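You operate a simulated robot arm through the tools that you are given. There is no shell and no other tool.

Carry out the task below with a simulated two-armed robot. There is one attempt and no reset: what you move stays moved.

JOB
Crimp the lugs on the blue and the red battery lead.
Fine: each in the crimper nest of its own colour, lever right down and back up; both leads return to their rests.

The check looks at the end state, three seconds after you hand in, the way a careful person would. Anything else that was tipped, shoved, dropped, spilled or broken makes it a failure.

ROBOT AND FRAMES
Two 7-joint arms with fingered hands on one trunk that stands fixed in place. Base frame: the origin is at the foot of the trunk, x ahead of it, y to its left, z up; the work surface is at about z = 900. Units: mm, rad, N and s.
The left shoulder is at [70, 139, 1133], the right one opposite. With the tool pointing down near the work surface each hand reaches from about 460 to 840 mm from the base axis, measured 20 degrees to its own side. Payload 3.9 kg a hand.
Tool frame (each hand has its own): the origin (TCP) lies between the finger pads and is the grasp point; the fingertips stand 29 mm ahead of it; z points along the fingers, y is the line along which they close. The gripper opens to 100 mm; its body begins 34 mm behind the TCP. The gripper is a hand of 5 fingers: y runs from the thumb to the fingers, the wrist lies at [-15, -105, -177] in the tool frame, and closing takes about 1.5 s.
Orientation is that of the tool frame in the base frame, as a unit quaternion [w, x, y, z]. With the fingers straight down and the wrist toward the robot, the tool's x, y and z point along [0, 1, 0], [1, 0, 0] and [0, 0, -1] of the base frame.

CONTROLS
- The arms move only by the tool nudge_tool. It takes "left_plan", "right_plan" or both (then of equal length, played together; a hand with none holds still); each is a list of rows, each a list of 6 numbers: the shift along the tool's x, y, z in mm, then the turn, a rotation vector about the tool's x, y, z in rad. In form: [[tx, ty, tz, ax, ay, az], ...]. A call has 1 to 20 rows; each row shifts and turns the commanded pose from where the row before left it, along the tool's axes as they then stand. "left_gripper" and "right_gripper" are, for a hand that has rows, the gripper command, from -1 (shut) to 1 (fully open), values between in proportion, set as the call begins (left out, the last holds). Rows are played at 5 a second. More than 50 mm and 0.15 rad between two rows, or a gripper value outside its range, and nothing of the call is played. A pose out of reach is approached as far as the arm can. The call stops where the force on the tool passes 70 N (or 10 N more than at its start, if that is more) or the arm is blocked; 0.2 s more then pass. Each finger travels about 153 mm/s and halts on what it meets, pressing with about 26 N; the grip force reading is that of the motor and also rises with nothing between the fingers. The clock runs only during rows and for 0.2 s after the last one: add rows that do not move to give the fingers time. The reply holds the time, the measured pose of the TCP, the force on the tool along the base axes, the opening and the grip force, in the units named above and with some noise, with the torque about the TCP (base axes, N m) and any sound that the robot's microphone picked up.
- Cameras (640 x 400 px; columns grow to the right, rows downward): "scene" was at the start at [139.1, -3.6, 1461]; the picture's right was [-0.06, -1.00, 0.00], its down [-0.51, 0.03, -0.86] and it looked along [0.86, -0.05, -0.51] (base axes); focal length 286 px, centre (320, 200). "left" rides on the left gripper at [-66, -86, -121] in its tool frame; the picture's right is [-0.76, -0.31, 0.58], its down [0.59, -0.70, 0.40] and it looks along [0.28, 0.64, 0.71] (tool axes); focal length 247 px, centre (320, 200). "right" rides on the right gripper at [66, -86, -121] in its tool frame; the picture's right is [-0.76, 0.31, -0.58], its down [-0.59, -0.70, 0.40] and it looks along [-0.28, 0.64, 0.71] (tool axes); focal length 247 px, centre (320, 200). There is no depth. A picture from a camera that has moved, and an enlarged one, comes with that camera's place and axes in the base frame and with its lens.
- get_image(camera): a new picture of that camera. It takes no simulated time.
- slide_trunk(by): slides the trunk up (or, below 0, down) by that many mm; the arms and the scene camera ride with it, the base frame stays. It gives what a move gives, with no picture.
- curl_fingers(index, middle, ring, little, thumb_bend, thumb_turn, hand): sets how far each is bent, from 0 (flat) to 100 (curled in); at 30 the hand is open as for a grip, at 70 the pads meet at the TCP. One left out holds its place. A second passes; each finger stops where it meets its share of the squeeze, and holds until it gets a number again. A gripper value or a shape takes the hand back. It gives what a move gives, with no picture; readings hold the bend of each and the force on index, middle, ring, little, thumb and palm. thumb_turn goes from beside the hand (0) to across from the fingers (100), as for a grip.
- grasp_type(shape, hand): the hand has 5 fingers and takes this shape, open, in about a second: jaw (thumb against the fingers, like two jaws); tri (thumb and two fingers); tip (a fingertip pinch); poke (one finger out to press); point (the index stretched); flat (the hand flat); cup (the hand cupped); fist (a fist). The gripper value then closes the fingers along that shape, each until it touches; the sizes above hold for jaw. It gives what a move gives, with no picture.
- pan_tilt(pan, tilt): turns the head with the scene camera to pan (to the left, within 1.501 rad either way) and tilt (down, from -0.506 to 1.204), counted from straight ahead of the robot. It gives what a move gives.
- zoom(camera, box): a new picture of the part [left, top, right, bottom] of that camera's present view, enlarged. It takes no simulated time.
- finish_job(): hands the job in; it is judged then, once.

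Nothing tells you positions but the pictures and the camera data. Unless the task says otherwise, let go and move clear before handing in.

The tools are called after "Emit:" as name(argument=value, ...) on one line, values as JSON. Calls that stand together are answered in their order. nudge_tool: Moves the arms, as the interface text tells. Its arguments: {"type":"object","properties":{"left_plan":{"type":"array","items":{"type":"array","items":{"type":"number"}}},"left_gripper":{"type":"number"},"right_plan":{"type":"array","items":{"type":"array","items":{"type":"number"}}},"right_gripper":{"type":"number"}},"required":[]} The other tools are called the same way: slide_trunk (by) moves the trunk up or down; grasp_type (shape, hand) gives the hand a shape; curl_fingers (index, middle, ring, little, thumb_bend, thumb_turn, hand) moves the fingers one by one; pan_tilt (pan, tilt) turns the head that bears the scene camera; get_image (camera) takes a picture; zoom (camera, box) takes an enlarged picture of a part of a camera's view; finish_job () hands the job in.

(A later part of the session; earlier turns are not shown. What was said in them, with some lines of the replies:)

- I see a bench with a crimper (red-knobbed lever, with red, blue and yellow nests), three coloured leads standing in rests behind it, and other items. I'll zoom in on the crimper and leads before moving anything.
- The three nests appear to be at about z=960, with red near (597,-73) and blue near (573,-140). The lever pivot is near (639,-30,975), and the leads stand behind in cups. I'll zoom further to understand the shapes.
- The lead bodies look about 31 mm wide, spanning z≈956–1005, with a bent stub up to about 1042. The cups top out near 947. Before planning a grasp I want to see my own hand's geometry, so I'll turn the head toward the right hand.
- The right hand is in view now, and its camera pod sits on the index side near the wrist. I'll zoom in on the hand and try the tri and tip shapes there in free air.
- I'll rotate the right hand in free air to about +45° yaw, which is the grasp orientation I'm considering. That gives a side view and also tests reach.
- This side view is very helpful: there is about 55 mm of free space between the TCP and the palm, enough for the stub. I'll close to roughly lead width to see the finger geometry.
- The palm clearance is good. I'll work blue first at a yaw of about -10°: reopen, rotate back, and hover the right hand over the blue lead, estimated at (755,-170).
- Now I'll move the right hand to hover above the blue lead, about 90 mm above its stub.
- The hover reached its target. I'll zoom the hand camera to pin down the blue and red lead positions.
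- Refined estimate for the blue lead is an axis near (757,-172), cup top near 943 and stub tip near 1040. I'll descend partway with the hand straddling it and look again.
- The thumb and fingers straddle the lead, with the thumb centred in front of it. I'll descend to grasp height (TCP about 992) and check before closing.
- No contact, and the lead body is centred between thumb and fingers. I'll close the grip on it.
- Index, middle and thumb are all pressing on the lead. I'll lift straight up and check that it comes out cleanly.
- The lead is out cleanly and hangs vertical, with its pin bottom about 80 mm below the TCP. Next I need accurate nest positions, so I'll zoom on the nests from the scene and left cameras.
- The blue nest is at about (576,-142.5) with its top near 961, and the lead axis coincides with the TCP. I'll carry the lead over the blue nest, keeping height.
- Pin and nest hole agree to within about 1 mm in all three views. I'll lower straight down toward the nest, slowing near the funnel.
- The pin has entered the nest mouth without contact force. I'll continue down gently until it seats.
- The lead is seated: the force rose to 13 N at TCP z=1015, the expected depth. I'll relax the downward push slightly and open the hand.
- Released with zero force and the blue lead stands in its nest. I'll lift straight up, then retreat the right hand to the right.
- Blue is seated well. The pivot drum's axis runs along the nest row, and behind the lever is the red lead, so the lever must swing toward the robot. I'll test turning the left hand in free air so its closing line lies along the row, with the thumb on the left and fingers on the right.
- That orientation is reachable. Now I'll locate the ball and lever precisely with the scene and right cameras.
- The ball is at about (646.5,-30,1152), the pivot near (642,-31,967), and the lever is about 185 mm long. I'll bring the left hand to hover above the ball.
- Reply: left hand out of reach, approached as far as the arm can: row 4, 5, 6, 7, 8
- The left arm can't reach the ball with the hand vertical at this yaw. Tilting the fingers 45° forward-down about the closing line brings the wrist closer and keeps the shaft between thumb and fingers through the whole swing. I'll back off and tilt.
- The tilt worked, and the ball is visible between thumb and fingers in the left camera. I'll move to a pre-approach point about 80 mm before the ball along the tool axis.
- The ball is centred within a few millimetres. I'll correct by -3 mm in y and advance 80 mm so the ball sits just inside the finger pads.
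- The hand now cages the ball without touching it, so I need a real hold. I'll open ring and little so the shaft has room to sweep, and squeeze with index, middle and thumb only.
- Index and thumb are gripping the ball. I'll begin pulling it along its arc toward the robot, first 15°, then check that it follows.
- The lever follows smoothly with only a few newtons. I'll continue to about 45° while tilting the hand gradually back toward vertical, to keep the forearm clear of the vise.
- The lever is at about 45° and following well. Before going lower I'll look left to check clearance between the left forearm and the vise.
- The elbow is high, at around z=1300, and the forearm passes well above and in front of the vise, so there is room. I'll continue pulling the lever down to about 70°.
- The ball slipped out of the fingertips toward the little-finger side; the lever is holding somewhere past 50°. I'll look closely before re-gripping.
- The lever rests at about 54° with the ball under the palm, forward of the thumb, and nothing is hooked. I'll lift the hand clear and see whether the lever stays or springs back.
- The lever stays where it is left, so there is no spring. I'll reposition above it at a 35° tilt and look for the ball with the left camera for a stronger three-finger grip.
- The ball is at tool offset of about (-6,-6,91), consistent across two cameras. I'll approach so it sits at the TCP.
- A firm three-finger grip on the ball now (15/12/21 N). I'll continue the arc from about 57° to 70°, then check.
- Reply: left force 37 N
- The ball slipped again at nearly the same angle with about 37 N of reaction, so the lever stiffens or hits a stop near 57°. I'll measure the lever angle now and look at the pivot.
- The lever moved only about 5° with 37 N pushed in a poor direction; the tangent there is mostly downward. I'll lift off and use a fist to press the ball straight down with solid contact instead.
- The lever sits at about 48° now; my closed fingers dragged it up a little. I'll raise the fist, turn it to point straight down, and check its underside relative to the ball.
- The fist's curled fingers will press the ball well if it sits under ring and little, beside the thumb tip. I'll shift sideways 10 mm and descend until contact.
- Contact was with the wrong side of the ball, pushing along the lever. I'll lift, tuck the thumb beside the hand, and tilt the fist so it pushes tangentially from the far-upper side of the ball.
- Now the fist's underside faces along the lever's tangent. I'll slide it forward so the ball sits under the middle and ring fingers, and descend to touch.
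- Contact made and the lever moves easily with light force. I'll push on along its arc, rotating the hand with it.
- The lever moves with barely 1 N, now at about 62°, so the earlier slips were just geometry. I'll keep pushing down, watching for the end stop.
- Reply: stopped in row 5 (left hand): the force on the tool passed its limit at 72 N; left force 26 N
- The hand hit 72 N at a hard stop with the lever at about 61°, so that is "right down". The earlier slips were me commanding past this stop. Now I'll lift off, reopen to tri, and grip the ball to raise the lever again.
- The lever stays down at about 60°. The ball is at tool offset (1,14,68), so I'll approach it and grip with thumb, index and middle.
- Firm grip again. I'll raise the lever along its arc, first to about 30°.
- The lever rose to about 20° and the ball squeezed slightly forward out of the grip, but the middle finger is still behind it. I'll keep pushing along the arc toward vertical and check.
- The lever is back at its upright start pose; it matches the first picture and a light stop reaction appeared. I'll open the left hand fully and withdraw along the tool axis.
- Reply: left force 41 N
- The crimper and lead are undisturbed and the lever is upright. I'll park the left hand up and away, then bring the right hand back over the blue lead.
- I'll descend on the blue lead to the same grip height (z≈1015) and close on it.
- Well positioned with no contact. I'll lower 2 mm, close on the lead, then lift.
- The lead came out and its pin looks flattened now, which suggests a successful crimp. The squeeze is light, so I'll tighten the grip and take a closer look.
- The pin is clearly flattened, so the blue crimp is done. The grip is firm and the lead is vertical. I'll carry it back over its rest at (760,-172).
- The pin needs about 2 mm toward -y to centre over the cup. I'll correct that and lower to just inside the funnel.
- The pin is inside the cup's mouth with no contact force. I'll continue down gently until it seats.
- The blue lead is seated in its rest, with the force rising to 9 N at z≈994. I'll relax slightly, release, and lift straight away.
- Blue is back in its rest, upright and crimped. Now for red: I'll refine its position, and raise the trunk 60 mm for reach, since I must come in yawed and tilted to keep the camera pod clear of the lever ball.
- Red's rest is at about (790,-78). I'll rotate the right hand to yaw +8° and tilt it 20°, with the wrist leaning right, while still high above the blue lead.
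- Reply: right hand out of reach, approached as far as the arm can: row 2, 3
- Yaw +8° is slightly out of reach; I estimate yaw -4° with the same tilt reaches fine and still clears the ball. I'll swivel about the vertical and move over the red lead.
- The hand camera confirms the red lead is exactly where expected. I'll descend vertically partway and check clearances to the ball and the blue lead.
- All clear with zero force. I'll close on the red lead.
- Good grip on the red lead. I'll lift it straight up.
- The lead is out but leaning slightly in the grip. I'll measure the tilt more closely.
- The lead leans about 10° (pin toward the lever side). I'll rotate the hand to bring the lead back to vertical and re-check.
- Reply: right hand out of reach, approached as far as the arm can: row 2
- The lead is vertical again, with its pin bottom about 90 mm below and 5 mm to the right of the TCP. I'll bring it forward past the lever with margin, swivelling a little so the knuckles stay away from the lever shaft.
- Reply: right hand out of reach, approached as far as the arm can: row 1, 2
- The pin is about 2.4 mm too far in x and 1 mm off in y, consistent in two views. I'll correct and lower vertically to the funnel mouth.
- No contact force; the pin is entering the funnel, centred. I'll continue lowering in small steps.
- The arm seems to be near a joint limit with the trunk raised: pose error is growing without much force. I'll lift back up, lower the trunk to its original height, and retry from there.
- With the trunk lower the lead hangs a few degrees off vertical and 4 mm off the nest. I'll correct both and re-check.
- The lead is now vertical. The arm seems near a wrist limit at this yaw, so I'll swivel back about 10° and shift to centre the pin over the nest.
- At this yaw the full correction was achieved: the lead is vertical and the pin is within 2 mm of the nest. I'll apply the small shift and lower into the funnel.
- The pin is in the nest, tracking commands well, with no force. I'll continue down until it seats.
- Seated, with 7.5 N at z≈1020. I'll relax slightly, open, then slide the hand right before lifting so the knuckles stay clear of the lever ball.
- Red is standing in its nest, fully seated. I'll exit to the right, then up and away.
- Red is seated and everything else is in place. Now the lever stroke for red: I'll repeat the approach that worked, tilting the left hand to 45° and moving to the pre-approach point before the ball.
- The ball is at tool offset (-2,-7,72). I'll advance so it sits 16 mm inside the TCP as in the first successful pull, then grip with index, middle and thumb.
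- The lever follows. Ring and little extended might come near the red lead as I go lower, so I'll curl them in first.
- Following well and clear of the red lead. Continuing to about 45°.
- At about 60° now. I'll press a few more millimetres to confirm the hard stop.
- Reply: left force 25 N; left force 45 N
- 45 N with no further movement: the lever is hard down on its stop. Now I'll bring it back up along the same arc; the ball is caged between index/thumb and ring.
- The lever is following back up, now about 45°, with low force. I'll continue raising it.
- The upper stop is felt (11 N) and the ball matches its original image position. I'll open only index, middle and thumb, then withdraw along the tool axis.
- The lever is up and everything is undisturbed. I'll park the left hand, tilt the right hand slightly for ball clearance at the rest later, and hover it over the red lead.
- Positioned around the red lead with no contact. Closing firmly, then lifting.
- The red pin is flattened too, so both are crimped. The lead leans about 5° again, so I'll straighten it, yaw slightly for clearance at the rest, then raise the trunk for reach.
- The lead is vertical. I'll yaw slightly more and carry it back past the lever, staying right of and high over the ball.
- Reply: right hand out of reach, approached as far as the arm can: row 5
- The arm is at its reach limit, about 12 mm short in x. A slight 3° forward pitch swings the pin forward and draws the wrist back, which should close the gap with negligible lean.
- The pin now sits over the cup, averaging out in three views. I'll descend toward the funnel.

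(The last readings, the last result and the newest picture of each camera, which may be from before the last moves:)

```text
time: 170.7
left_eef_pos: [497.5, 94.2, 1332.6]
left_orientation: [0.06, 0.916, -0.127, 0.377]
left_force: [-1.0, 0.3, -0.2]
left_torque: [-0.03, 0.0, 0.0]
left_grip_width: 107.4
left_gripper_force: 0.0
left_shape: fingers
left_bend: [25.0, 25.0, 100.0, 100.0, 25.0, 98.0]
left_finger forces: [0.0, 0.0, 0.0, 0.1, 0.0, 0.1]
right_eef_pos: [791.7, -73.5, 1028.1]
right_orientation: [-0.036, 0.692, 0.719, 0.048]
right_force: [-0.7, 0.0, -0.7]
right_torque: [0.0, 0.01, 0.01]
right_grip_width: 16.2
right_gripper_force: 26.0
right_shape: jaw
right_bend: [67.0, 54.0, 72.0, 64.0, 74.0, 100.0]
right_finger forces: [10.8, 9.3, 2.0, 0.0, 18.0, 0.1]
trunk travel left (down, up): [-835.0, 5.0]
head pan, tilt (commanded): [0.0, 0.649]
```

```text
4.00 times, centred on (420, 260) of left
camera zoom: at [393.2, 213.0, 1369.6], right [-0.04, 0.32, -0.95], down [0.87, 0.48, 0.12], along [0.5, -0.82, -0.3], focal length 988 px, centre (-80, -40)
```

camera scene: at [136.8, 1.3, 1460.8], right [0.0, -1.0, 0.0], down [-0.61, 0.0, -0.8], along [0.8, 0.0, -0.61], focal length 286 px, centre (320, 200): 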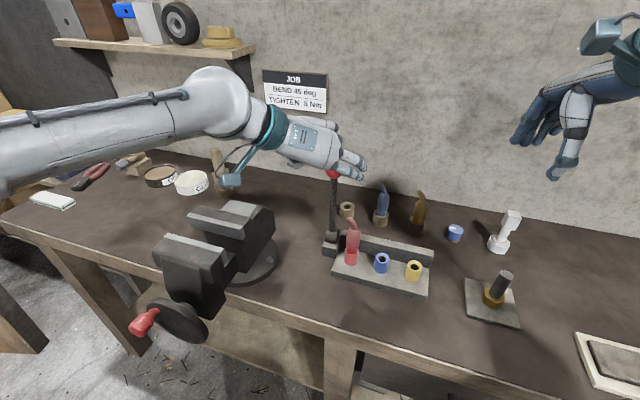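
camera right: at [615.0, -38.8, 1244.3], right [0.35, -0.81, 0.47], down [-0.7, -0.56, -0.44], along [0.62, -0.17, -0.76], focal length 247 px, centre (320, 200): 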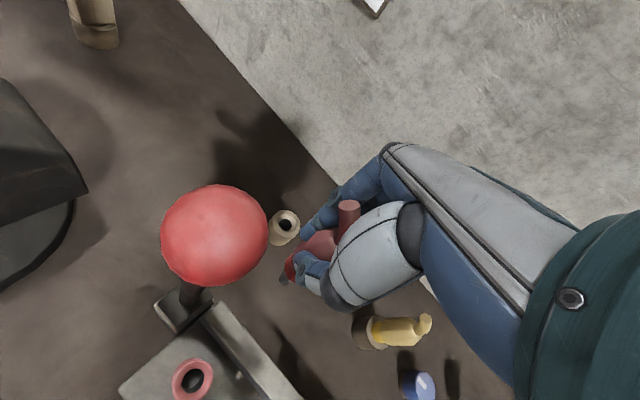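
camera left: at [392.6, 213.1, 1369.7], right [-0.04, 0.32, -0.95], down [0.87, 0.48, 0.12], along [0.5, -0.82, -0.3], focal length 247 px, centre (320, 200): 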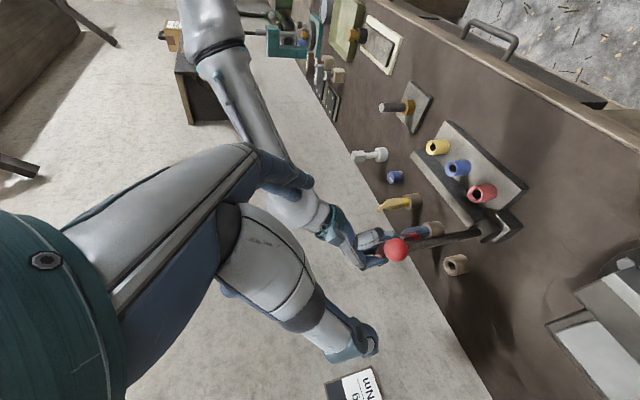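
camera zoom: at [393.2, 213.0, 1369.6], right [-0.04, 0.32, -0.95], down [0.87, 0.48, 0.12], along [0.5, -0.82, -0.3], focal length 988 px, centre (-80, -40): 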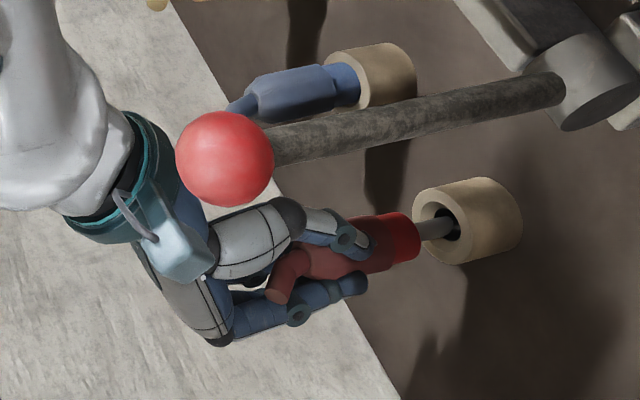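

Emit:
nudge_tool(right_plan=[[-0.6, -0.1, 5, 0, 0, 0], [-0.6, -0.1, 5, 0, 0, 0], [-0.5, -0.1, 4, 0, 0, 0], [-0.4, -0.1, 3, 0, 0, 0], [0, 0, 0, 0, 0, 0]])

Emit:
zoom(camera="scene", box=[325, 160, 385, 240])

Emit:
zoom(camera="right", box=[230, 180, 390, 330])

Emit:
zoom(camera="left", box=[350, 210, 490, 310])

```text
time: 171.9
left_eef_pos: [497.6, 93.9, 1331.3]
left_orientation: [0.06, 0.915, -0.127, 0.377]
left_force: [-0.6, 0.0, -0.1]
left_torque: [0.0, 0.04, -0.02]
left_grip_width: 107.2
left_gripper_force: 0.1
left_shape: fingers
left_bend: [25.0, 25.0, 100.0, 100.0, 25.0, 98.0]
left_finger forces: [0.0, 0.0, 0.0, 0.0, 0.1, 0.1]
right_eef_pos: [792.4, -73.3, 1010.7]
right_orientation: [-0.036, 0.692, 0.72, 0.047]
right_force: [-1.1, 0.7, -1.1]
right_torque: [0.06, 0.1, -0.01]
right_grip_width: 16.2
right_gripper_force: 25.5
right_shape: jaw
right_bend: [71.0, 54.0, 72.0, 64.0, 74.0, 100.0]
right_finger forces: [11.3, 9.3, 2.1, 0.0, 18.3, 0.0]
trunk travel left (down, up): [-835.0, 5.0]
head pan, tilt (commanded): [0.0, 0.649]
```

```text
5.00 times, centred on (355, 200) of scene
camera zoom: at [135.6, 1.6, 1510.9], right [0.0, -1.0, 0.0], down [-0.6, 0.0, -0.8], along [0.8, 0.0, -0.6], focal length 1428 px, centre (145, 200)
```

zoom: 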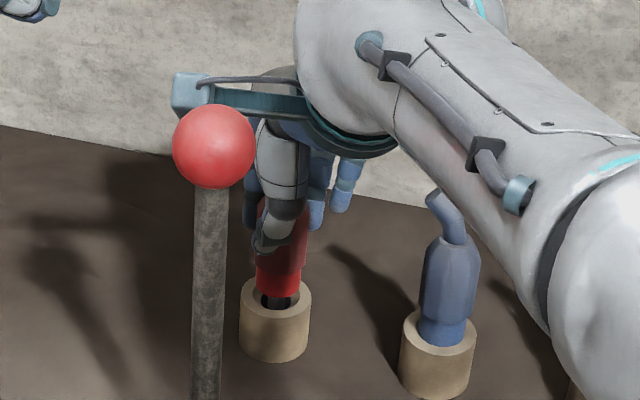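

```text
2.67 times, centred on (310, 255) of right
camera zoom: at [699.5, -26.3, 1138.3], right [0.33, -0.81, 0.49], down [-0.67, -0.56, -0.48], along [0.66, -0.17, -0.73], focal length 659 px, centre (347, 53)
```

zoom: 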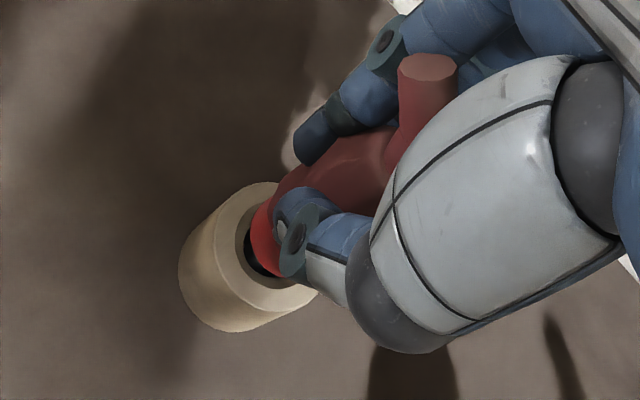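

```text
4.00 times, centred on (420, 260) of left
camera zoom: at [393.2, 213.0, 1369.6], right [-0.04, 0.32, -0.95], down [0.87, 0.48, 0.12], along [0.5, -0.82, -0.3], focal length 988 px, centre (-80, -40)
```

zoom: 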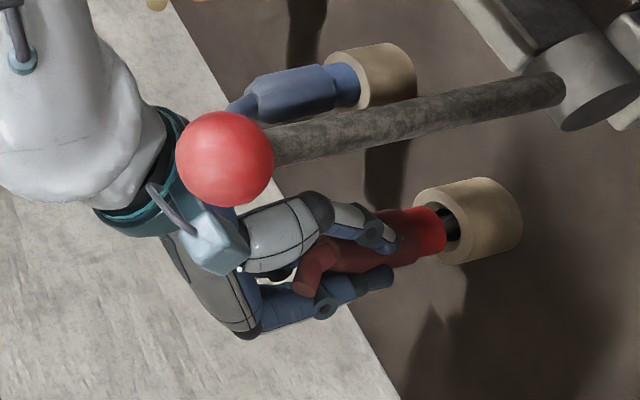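

Nearly in, with no significant force. Continuing the last few millimetres to seat it.

Emit:
nudge_tool(right_plan=[[-0.4, -0.1, 3, 0, 0, 0], [-0.3, 0, 2.5, 0, 0, 0], [-0.2, 0, 2, 0, 0, 0], [0, 0, 0, 0, 0, 0]])

Emit:
zoom(camera="scene", box=[325, 160, 385, 240])

Emit:
zoom(camera="right", box=[230, 180, 390, 330])

```text
time: 172.9
left_eef_pos: [496.9, 94.3, 1330.4]
left_orientation: [0.06, 0.915, -0.127, 0.378]
left_force: [0.4, -0.9, 0.4]
left_torque: [-0.01, 0.03, 0.02]
left_grip_width: 107.6
left_gripper_force: 0.1
left_shape: fingers
left_bend: [25.0, 25.0, 100.0, 100.0, 25.0, 98.0]
left_finger forces: [0.0, 0.0, 0.0, 0.0, 0.0, 0.1]
right_eef_pos: [792.0, -73.2, 1001.4]
right_orientation: [-0.036, 0.692, 0.719, 0.047]
right_force: [-1.0, -0.2, 0.0]
right_torque: [0.03, 0.13, -0.01]
right_grip_width: 16.3
right_gripper_force: 26.3
right_shape: jaw
right_bend: [71.0, 54.0, 72.0, 64.0, 74.0, 100.0]
right_finger forces: [11.7, 9.0, 2.0, 0.1, 18.6, 0.0]
trunk travel left (down, up): [-835.0, 5.0]
head pan, tilt (commanded): [0.0, 0.649]
```

```text
5.00 times, centred on (355, 200) of scene
camera zoom: at [135.6, 1.6, 1510.9], right [0.0, -1.0, 0.0], down [-0.6, 0.0, -0.8], along [0.8, 0.0, -0.6], focal length 1428 px, centre (145, 200)
```

zoom: 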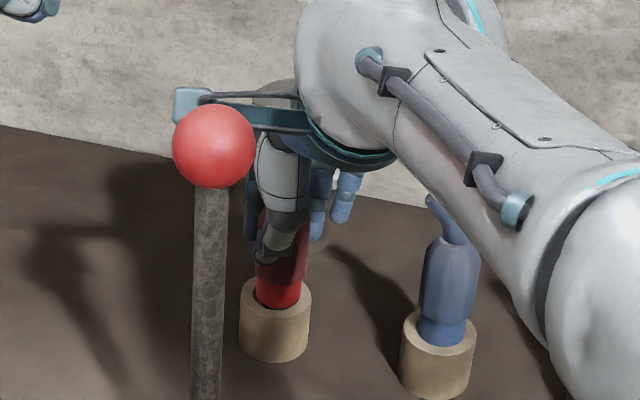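

```text
2.67 times, centred on (310, 255) of right
camera zoom: at [699.7, -27.2, 1130.1], right [0.33, -0.81, 0.49], down [-0.67, -0.56, -0.48], along [0.66, -0.17, -0.73], focal length 659 px, centre (347, 53)
```

zoom: 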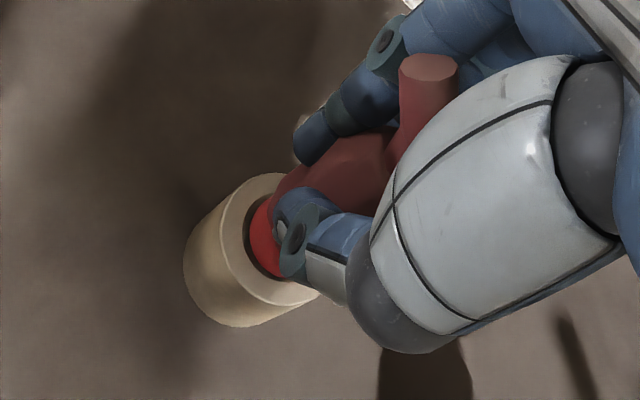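

Emit:
nudge_tool(right_plan=[[-0.2, 0, 1.5, 0, 0, 0], [-0.2, 0, 1.5, 0, 0, 0], [0, 0, 0, 0, 0, 0]])

Emit:
zoom(camera="left", box=[370, 220, 470, 300])

```text
time: 173.7
left_eef_pos: [496.2, 93.8, 1331.6]
left_orientation: [0.06, 0.915, -0.128, 0.378]
left_force: [0.8, 0.3, 0.4]
left_torque: [0.01, 0.0, -0.02]
left_grip_width: 107.6
left_gripper_force: 0.1
left_shape: fingers
left_bend: [25.0, 25.0, 100.0, 100.0, 25.0, 98.0]
left_finger forces: [0.0, 0.0, 0.1, 0.0, 0.1, 0.1]
right_eef_pos: [793.3, -74.0, 1001.8]
right_orientation: [-0.034, 0.692, 0.72, 0.048]
right_force: [-1.8, 0.2, 3.5]
right_torque: [0.04, 0.11, 0.01]
right_grip_width: 16.4
right_gripper_force: 26.0
right_shape: jaw
right_bend: [71.0, 54.0, 72.0, 64.0, 74.0, 100.0]
right_finger forces: [12.3, 9.1, 2.1, 0.0, 19.2, 0.0]
trunk travel left (down, up): [-835.0, 5.0]
head pan, tilt (commanded): [0.0, 0.649]
```

```text
5.00 times, centred on (420, 260) of left
camera zoom: at [392.5, 213.1, 1369.8], right [-0.04, 0.32, -0.95], down [0.87, 0.48, 0.12], along [0.5, -0.82, -0.3], focal length 1235 px, centre (-180, -100)
```

zoom: 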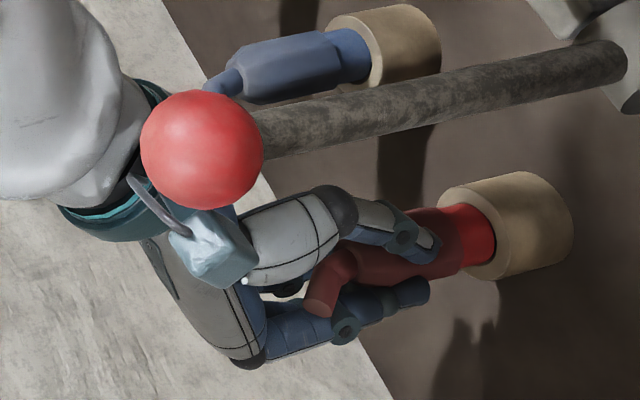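

Emit:
nudge_tool(right_plan=[[-0.2, 0, 1.5, 0, 0, 0], [0, 0, 0, 0, 0, 0]])

Emit:
zoom(camera="scene", box=[325, 160, 385, 240])

```text
time: 174.3
left_eef_pos: [494.7, 93.2, 1331.6]
left_orientation: [0.06, 0.915, -0.127, 0.378]
left_force: [-0.6, -1.0, 0.7]
left_torque: [-0.02, 0.0, -0.03]
left_grip_width: 107.3
left_gripper_force: 0.2
left_shape: fingers
left_bend: [25.0, 25.0, 100.0, 100.0, 25.0, 98.0]
left_finger forces: [0.0, 0.1, 0.0, 0.0, 0.0, 0.1]
right_eef_pos: [793.3, -72.9, 1000.8]
right_orientation: [-0.033, 0.693, 0.719, 0.049]
right_force: [-0.7, 0.8, 7.6]
right_torque: [-0.05, 0.11, -0.02]
right_grip_width: 16.3
right_gripper_force: 26.4
right_shape: jaw
right_bend: [71.0, 54.0, 72.0, 64.0, 74.0, 100.0]
right_finger forces: [12.3, 9.8, 2.6, 0.0, 19.7, 0.0]
trunk travel left (down, up): [-835.0, 5.0]
head pan, tilt (commanded): [0.0, 0.649]
```

```text
5.00 times, centred on (355, 200) of scene
camera zoom: at [133.7, 1.8, 1511.2], right [0.0, -1.0, 0.0], down [-0.6, 0.0, -0.8], along [0.8, 0.0, -0.6], focal length 1428 px, centre (145, 200)
```

zoom: 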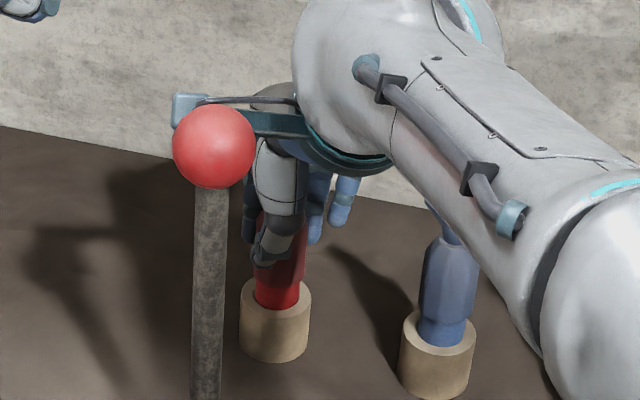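

Seated, with 7.6 N at the expected depth. I'll relax, open, slide right a little for clearance, then lift away.

Emit:
nudge_tool(right_plan=[[0.2, 0, -1.5, 0, 0, 0], [0, 0, 0, 0, 0, 0]])

Emit:
nudge_tool(right_plan=[[0, 0, 0, 0, 0, 0], [0, 0, 0, 0, 0, 0], [0, 0, 0, 0, 0, 0], [0, 0, 0, 0, 0, 0], [0, 0, 0, 0, 0, 0], [0, 0, 0, 0, 0, 0], [0, 0, 0, 0, 0, 0]], right_gripper=0.9)

Emit:
zoom(camera="scene", box=[325, 160, 385, 240])

Emit:
zoom(camera="left", box=[350, 210, 490, 310])

Emit:
get_image(camera="right")

```text
time: 174.9
left_eef_pos: [494.8, 93.9, 1331.0]
left_orientation: [0.059, 0.915, -0.128, 0.378]
left_force: [-0.1, -0.1, -0.1]
left_torque: [0.01, -0.01, 0.0]
left_grip_width: 107.6
left_gripper_force: 0.1
left_shape: fingers
left_bend: [25.0, 25.0, 100.0, 100.0, 25.0, 98.0]
left_finger forces: [0.0, 0.0, 0.1, 0.0, 0.1, 0.0]
right_eef_pos: [791.1, -72.0, 1001.8]
right_orientation: [-0.035, 0.693, 0.719, 0.048]
right_force: [-0.5, -0.4, 6.6]
right_torque: [-0.09, 0.03, -0.01]
right_grip_width: 16.4
right_gripper_force: 25.6
right_shape: jaw
right_bend: [71.0, 54.0, 72.0, 64.0, 74.0, 100.0]
right_finger forces: [11.6, 10.3, 2.7, 0.1, 18.9, 0.0]
trunk travel left (down, up): [-835.0, 5.0]
head pan, tilt (commanded): [0.0, 0.649]
```

```text
time: 176.5
left_eef_pos: [496.3, 95.0, 1330.9]
left_orientation: [0.06, 0.915, -0.128, 0.377]
left_force: [-0.4, 0.6, 0.2]
left_torque: [0.02, 0.0, 0.0]
left_grip_width: 107.5
left_gripper_force: 0.1
left_shape: fingers
left_bend: [25.0, 25.0, 100.0, 100.0, 25.0, 98.0]
left_finger forces: [0.1, 0.0, 0.0, 0.0, 0.0, 0.0]
right_eef_pos: [793.2, -73.0, 1000.5]
right_orientation: [-0.036, 0.693, 0.719, 0.048]
right_force: [-0.4, -0.4, 0.5]
right_torque: [0.01, 0.0, -0.01]
right_grip_width: 95.0
right_gripper_force: 0.1
right_shape: jaw
right_bend: [32.0, 31.0, 27.0, 32.0, 31.0, 98.0]
right_finger forces: [0.1, 0.1, 0.1, 0.1, 0.1, 0.0]
trunk travel left (down, up): [-835.0, 5.0]
head pan, tilt (commanded): [0.0, 0.649]
```

```text
5.00 times, centred on (355, 200) of scene
camera zoom: at [136.1, 1.5, 1510.9], right [0.0, -1.0, 0.0], down [-0.6, 0.0, -0.8], along [0.8, 0.0, -0.6], focal length 1428 px, centre (145, 200)
```

zoom: 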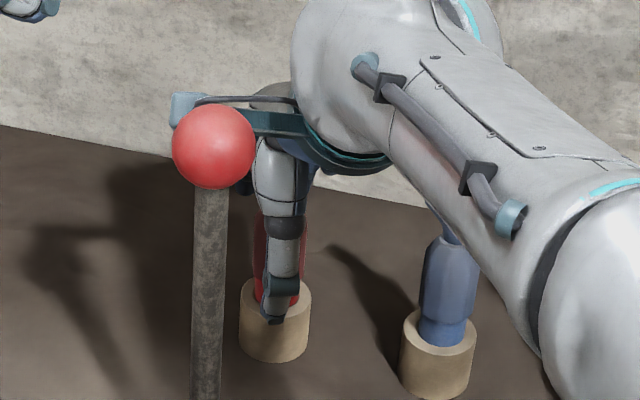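

```text
4.00 times, centred on (420, 260) of left
camera zoom: at [393.6, 212.9, 1369.4], right [-0.04, 0.32, -0.95], down [0.87, 0.48, 0.12], along [0.5, -0.82, -0.3], focal length 988 px, centre (-80, -40)
```

zoom: 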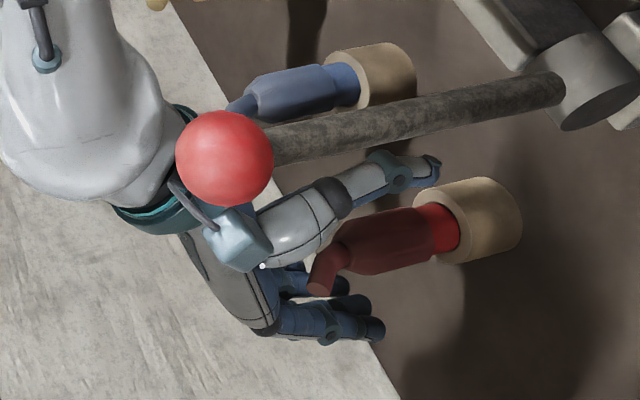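

```text
taken
camera right: at [700.7, -25.9, 1127.1], right [0.33, -0.81, 0.49], down [-0.67, -0.56, -0.48], along [0.66, -0.17, -0.73], focal length 247 px, centre (320, 200)
```

right: 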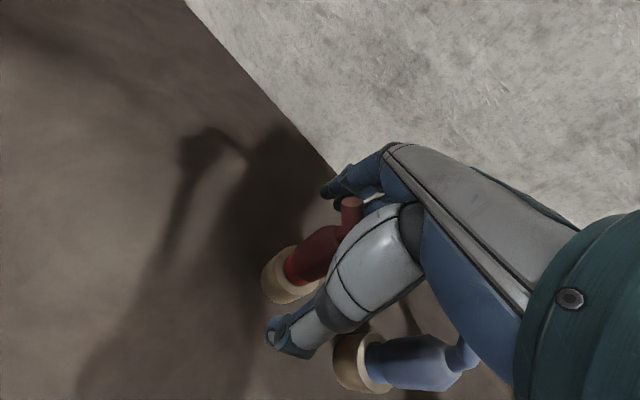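

Red lead stands upright in its rest. I'll retrace the descent path upward, then move away to the right and back.

Emit:
nudge_tool(right_plan=[[0.9, -0.2, -7.5, 0, 0, 0], [1.8, -0.7, -14.9, 0, 0, 0], [1.8, -0.7, -14.9, 0, 0, 0], [1.8, -0.7, -14.9, 0, 0, 0], [1.8, -0.8, -14.9, 0, 0, 0], [1.8, -1.5, -14.9, 0, 0, 0], [1.2, -1.5, -10, 0, 0, 0], [0, 0, 0, 0, 0, 0]])

Emit:
zoom(camera="scene", box=[310, 130, 400, 240])

Emit:
get_image(camera="right")

Emit:
zoom(camera="left", box=[350, 210, 490, 310])

```text
time: 178.3
left_eef_pos: [497.6, 93.7, 1329.2]
left_orientation: [0.06, 0.916, -0.127, 0.377]
left_force: [0.3, 0.6, 0.1]
left_torque: [0.01, -0.01, 0.01]
left_grip_width: 107.6
left_gripper_force: 0.0
left_shape: fingers
left_bend: [25.0, 25.0, 100.0, 100.0, 25.0, 98.0]
left_finger forces: [0.0, 0.0, 0.1, 0.1, 0.1, 0.1]
right_eef_pos: [786.9, -74.7, 1093.6]
right_orientation: [-0.036, 0.692, 0.719, 0.047]
right_force: [-0.4, -0.6, 0.8]
right_torque: [0.01, -0.03, 0.02]
right_grip_width: 95.0
right_gripper_force: 0.2
right_shape: jaw
right_bend: [32.0, 31.0, 27.0, 32.0, 31.0, 98.0]
right_finger forces: [0.0, 0.1, 0.0, 0.0, 0.0, 0.0]
trunk travel left (down, up): [-835.0, 5.0]
head pan, tilt (commanded): [0.0, 0.649]
```

```text
3.64 times, centred on (355, 185) of scene
camera zoom: at [136.2, 1.4, 1510.9], right [0.0, -1.0, 0.0], down [-0.6, 0.0, -0.8], along [0.8, 0.0, -0.6], focal length 1039 px, centre (193, 254)
```

zoom: 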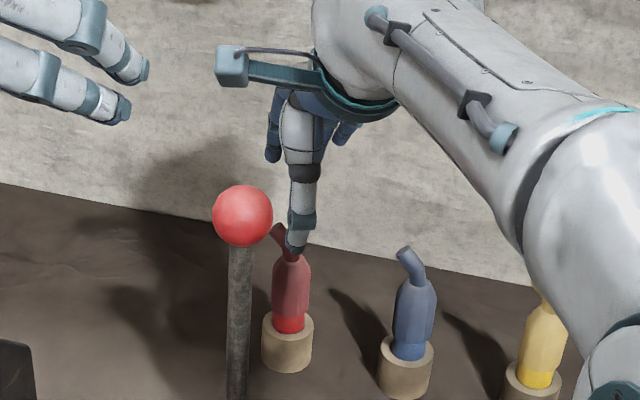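

```text
taken
camera right: at [693.3, -26.9, 1220.6], right [0.33, -0.81, 0.49], down [-0.67, -0.56, -0.48], along [0.66, -0.17, -0.73], focal length 247 px, centre (320, 200)
```

right: 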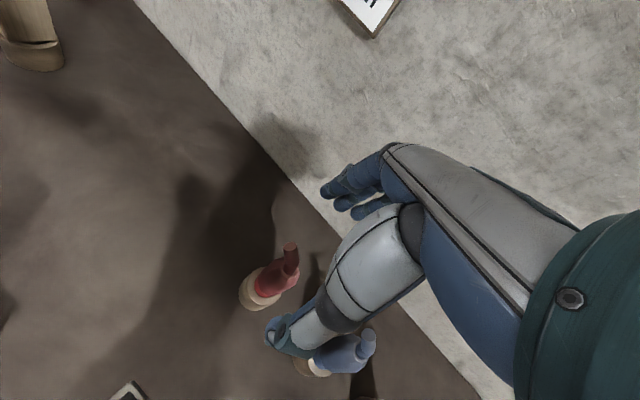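

```text
4.00 times, centred on (420, 260) of left
camera zoom: at [393.7, 212.9, 1369.4], right [-0.04, 0.32, -0.95], down [0.87, 0.48, 0.12], along [0.5, -0.82, -0.3], focal length 988 px, centre (-80, -40)
```

zoom: 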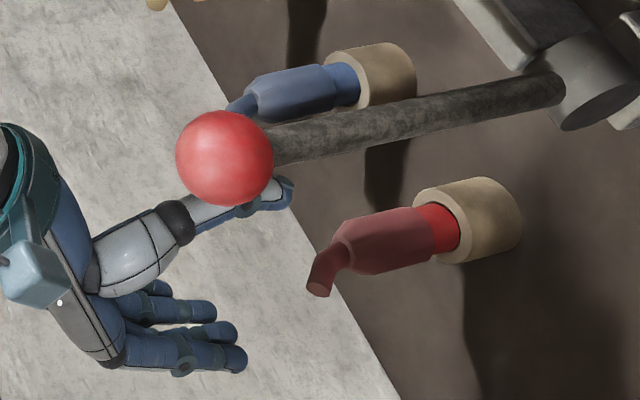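

Emit:
nudge_tool(right_plan=[[3.5, 0.6, -29.8, 0, 0, 0], [3.5, 0.6, -29.8, 0, 0, 0], [-22.3, -27.3, -16.1, 0, 0, 0], [-22.3, -27.3, -16.1, 0, 0, 0], [-22.3, -27.3, -16.1, 0, 0, 0], [-22.3, -27.3, -16.1, 0, 0, 0], [-22.3, -27.3, -16.1, 0, 0, 0], [-22.3, -27.3, -16.1, 0, 0, 0], [-22.3, -27.3, -16.1, 0, 0, 0], [0, 0, 0, 0, 0, 0]])

Emit:
pan_tilt(pan=-0.056, tilt=0.534)

Emit:
get_image(camera="scene")

Emit:
get_image(camera="right")

Emit:
get_image(camera="left")

```text
time: 180.5
left_eef_pos: [498.0, 95.3, 1330.9]
left_orientation: [0.059, 0.916, -0.127, 0.377]
left_force: [0.0, 0.0, -0.4]
left_torque: [-0.02, -0.03, 0.0]
left_grip_width: 107.2
left_gripper_force: 0.0
left_shape: fingers
left_bend: [25.0, 25.0, 100.0, 100.0, 25.0, 98.0]
left_finger forces: [0.0, 0.0, 0.0, 0.1, 0.0, 0.0]
right_eef_pos: [594.9, -248.8, 1241.4]
right_orientation: [-0.034, 0.692, 0.719, 0.047]
right_force: [0.7, 0.3, 1.3]
right_torque: [0.01, -0.01, 0.01]
right_grip_width: 94.8
right_gripper_force: 0.0
right_shape: jaw
right_bend: [32.0, 30.0, 27.0, 31.0, 30.0, 98.0]
right_finger forces: [0.0, 0.0, 0.1, 0.0, 0.0, 0.1]
right hand out of reach, approached as far as the arm can: row 2
trunk travel left (down, up): [-835.0, 5.0]
head pan, tilt (commanded): [0.0, 0.649]
```

```text
time: 181.2
left_eef_pos: [497.0, 94.9, 1330.1]
left_orientation: [0.06, 0.915, -0.127, 0.378]
left_force: [-0.7, -0.2, 0.3]
left_torque: [-0.01, 0.0, 0.01]
left_grip_width: 107.5
left_gripper_force: 0.1
left_shape: fingers
left_bend: [25.0, 25.0, 100.0, 100.0, 25.0, 98.0]
left_finger forces: [0.1, 0.0, 0.0, 0.0, 0.1, 0.1]
right_eef_pos: [594.8, -248.9, 1241.7]
right_orientation: [-0.036, 0.692, 0.719, 0.047]
right_force: [-0.7, -0.5, -0.3]
right_torque: [0.0, 0.0, 0.0]
right_grip_width: 95.3
right_gripper_force: 0.0
right_shape: jaw
right_bend: [32.0, 30.0, 27.0, 31.0, 30.0, 98.0]
right_finger forces: [0.0, 0.1, 0.0, 0.0, 0.1, 0.0]
trunk travel left (down, up): [-835.0, 5.0]
head pan, tilt (commanded): [-0.056, 0.534]
```

```text
taken
camera scene: at [139.7, -3.2, 1521.0], right [-0.06, -1.0, 0.0], down [-0.51, 0.03, -0.86], along [0.86, -0.05, -0.51], focal length 286 px, centre (320, 200)
```

scene: 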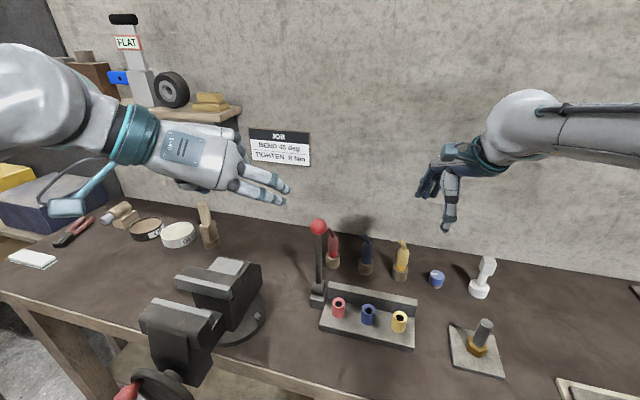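

```text
taken
camera right: at [502.6, -202.6, 1368.6], right [0.33, -0.81, 0.49], down [-0.67, -0.56, -0.48], along [0.66, -0.17, -0.73], focal length 247 px, centre (320, 200)
```

right: 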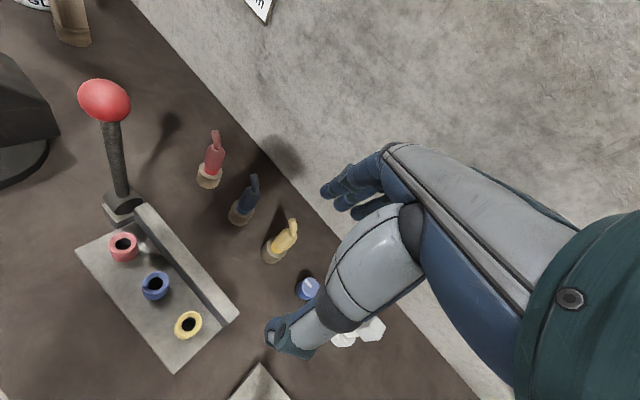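

```text
taken
camera left: at [393.9, 213.2, 1369.3], right [-0.04, 0.32, -0.95], down [0.87, 0.48, 0.12], along [0.5, -0.82, -0.3], focal length 247 px, centre (320, 200)
```

left: 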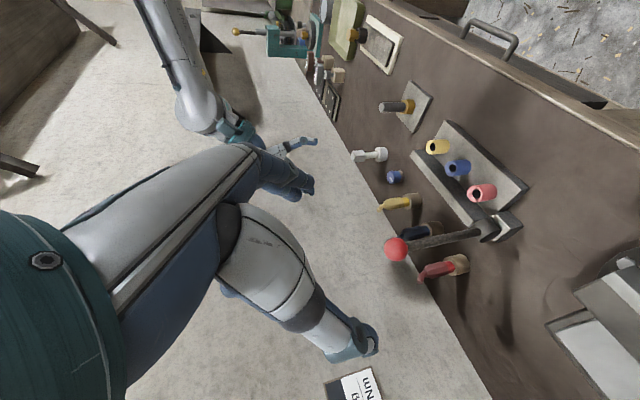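

Everything looks in place. I'll move the trunk back to its starting height so I can compare the scene directly with the first picture.

Emit:
slide_trunk(by=-60)

Emit:
zoom(camera="scene", box=[290, 180, 450, 340])

Emit:
zoom(camera="scene", box=[310, 190, 390, 270])

Emit:
get_image(camera="scene")

```text
time: 182.2
left_eef_pos: [496.2, 93.4, 1271.3]
left_orientation: [0.061, 0.916, -0.126, 0.377]
left_force: [-0.2, 0.3, -0.2]
left_torque: [0.0, 0.01, 0.02]
left_grip_width: 107.6
left_gripper_force: 0.1
left_shape: fingers
left_bend: [25.0, 25.0, 100.0, 100.0, 25.0, 98.0]
left_finger forces: [0.0, 0.0, 0.0, 0.0, 0.0, 0.0]
right_eef_pos: [593.8, -249.6, 1181.8]
right_orientation: [-0.035, 0.692, 0.719, 0.047]
right_force: [-0.8, -0.7, -0.1]
right_torque: [-0.01, 0.02, 0.0]
right_grip_width: 94.9
right_gripper_force: 0.1
right_shape: jaw
right_bend: [32.0, 30.0, 27.0, 31.0, 30.0, 98.0]
right_finger forces: [0.0, 0.0, 0.0, 0.0, 0.0, 0.0]
trunk travel left (down, up): [-775.0, 65.0]
head pan, tilt (commanded): [-0.056, 0.534]
```

```text
2.50 times, centred on (370, 260) of scene
camera zoom: at [139.0, -3.5, 1461.1], right [-0.06, -1.0, 0.0], down [-0.51, 0.03, -0.86], along [0.86, -0.05, -0.51], focal length 714 px, centre (195, 50)
```

zoom: 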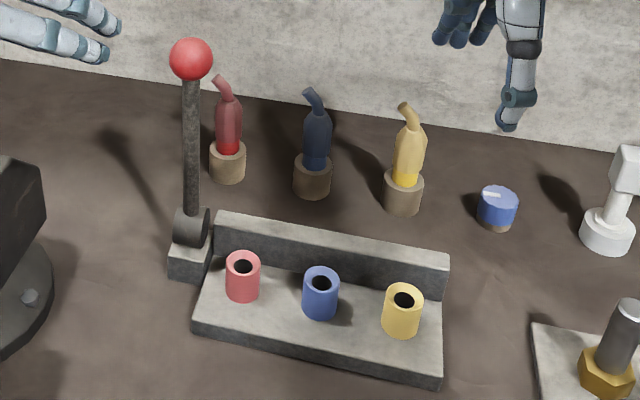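

```text
5.00 times, centred on (350, 230) of scene
camera zoom: at [139.0, -3.5, 1461.1], right [-0.06, -1.0, 0.0], down [-0.51, 0.03, -0.86], along [0.86, -0.05, -0.51], focal length 1428 px, centre (170, 50)
```

zoom: 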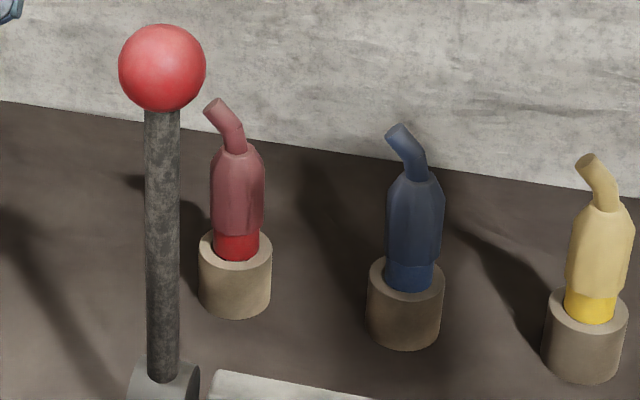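

```text
taken
camera scene: at [139.0, -3.5, 1461.1], right [-0.06, -1.0, 0.0], down [-0.51, 0.03, -0.86], along [0.86, -0.05, -0.51], focal length 286 px, centre (320, 200)
```

scene: 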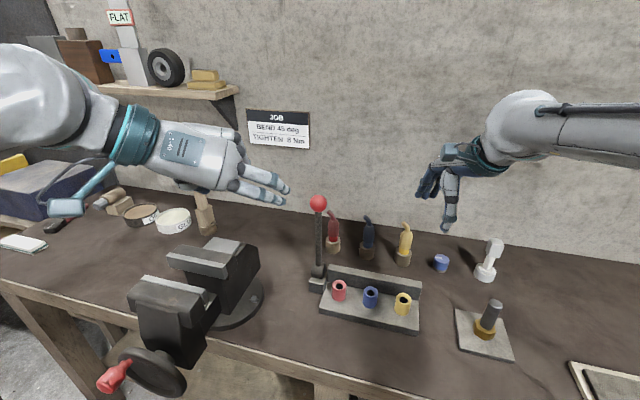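

The scene matches the first picture: lever upright, both leads crimped and standing in their rests, and everything else undisturbed. Both hands are empty and clear, so I'm handing in.

Emit:
finish_job()

```text
The job is handed in.
```

The blue and red battery leads are both crimped and back in their own rests, and I have handed the job in. I have not seen the check's result.

- **Blue:** seated in the blue nest, lever pushed to its hard stop at about 60° (72 N) and raised again. When I lifted the lead out, its pin was visibly flattened.
- **Red:** seated in the red nest, lever pushed to the same stop (about 45 N, no further movement) and raised again. Its pin was flattened too.
- **Lever:** upright at its upper stop, matching its position in the first picture to within about a millimetre.
- **Rest of the bench:** a final picture from the starting camera position shows nothing tipped or shoved. Both hands are open and clear.

On the blue stroke the hand slipped off the ball at the bottom stop, so that stroke was not one clean motion. While I was clearing the hand the lever rose to about 48°, and I pushed it down to the stop again before raising it fully. When I later opened that hand, one finger pressed the ball sideways with about 39 N, but the crimper did not move.
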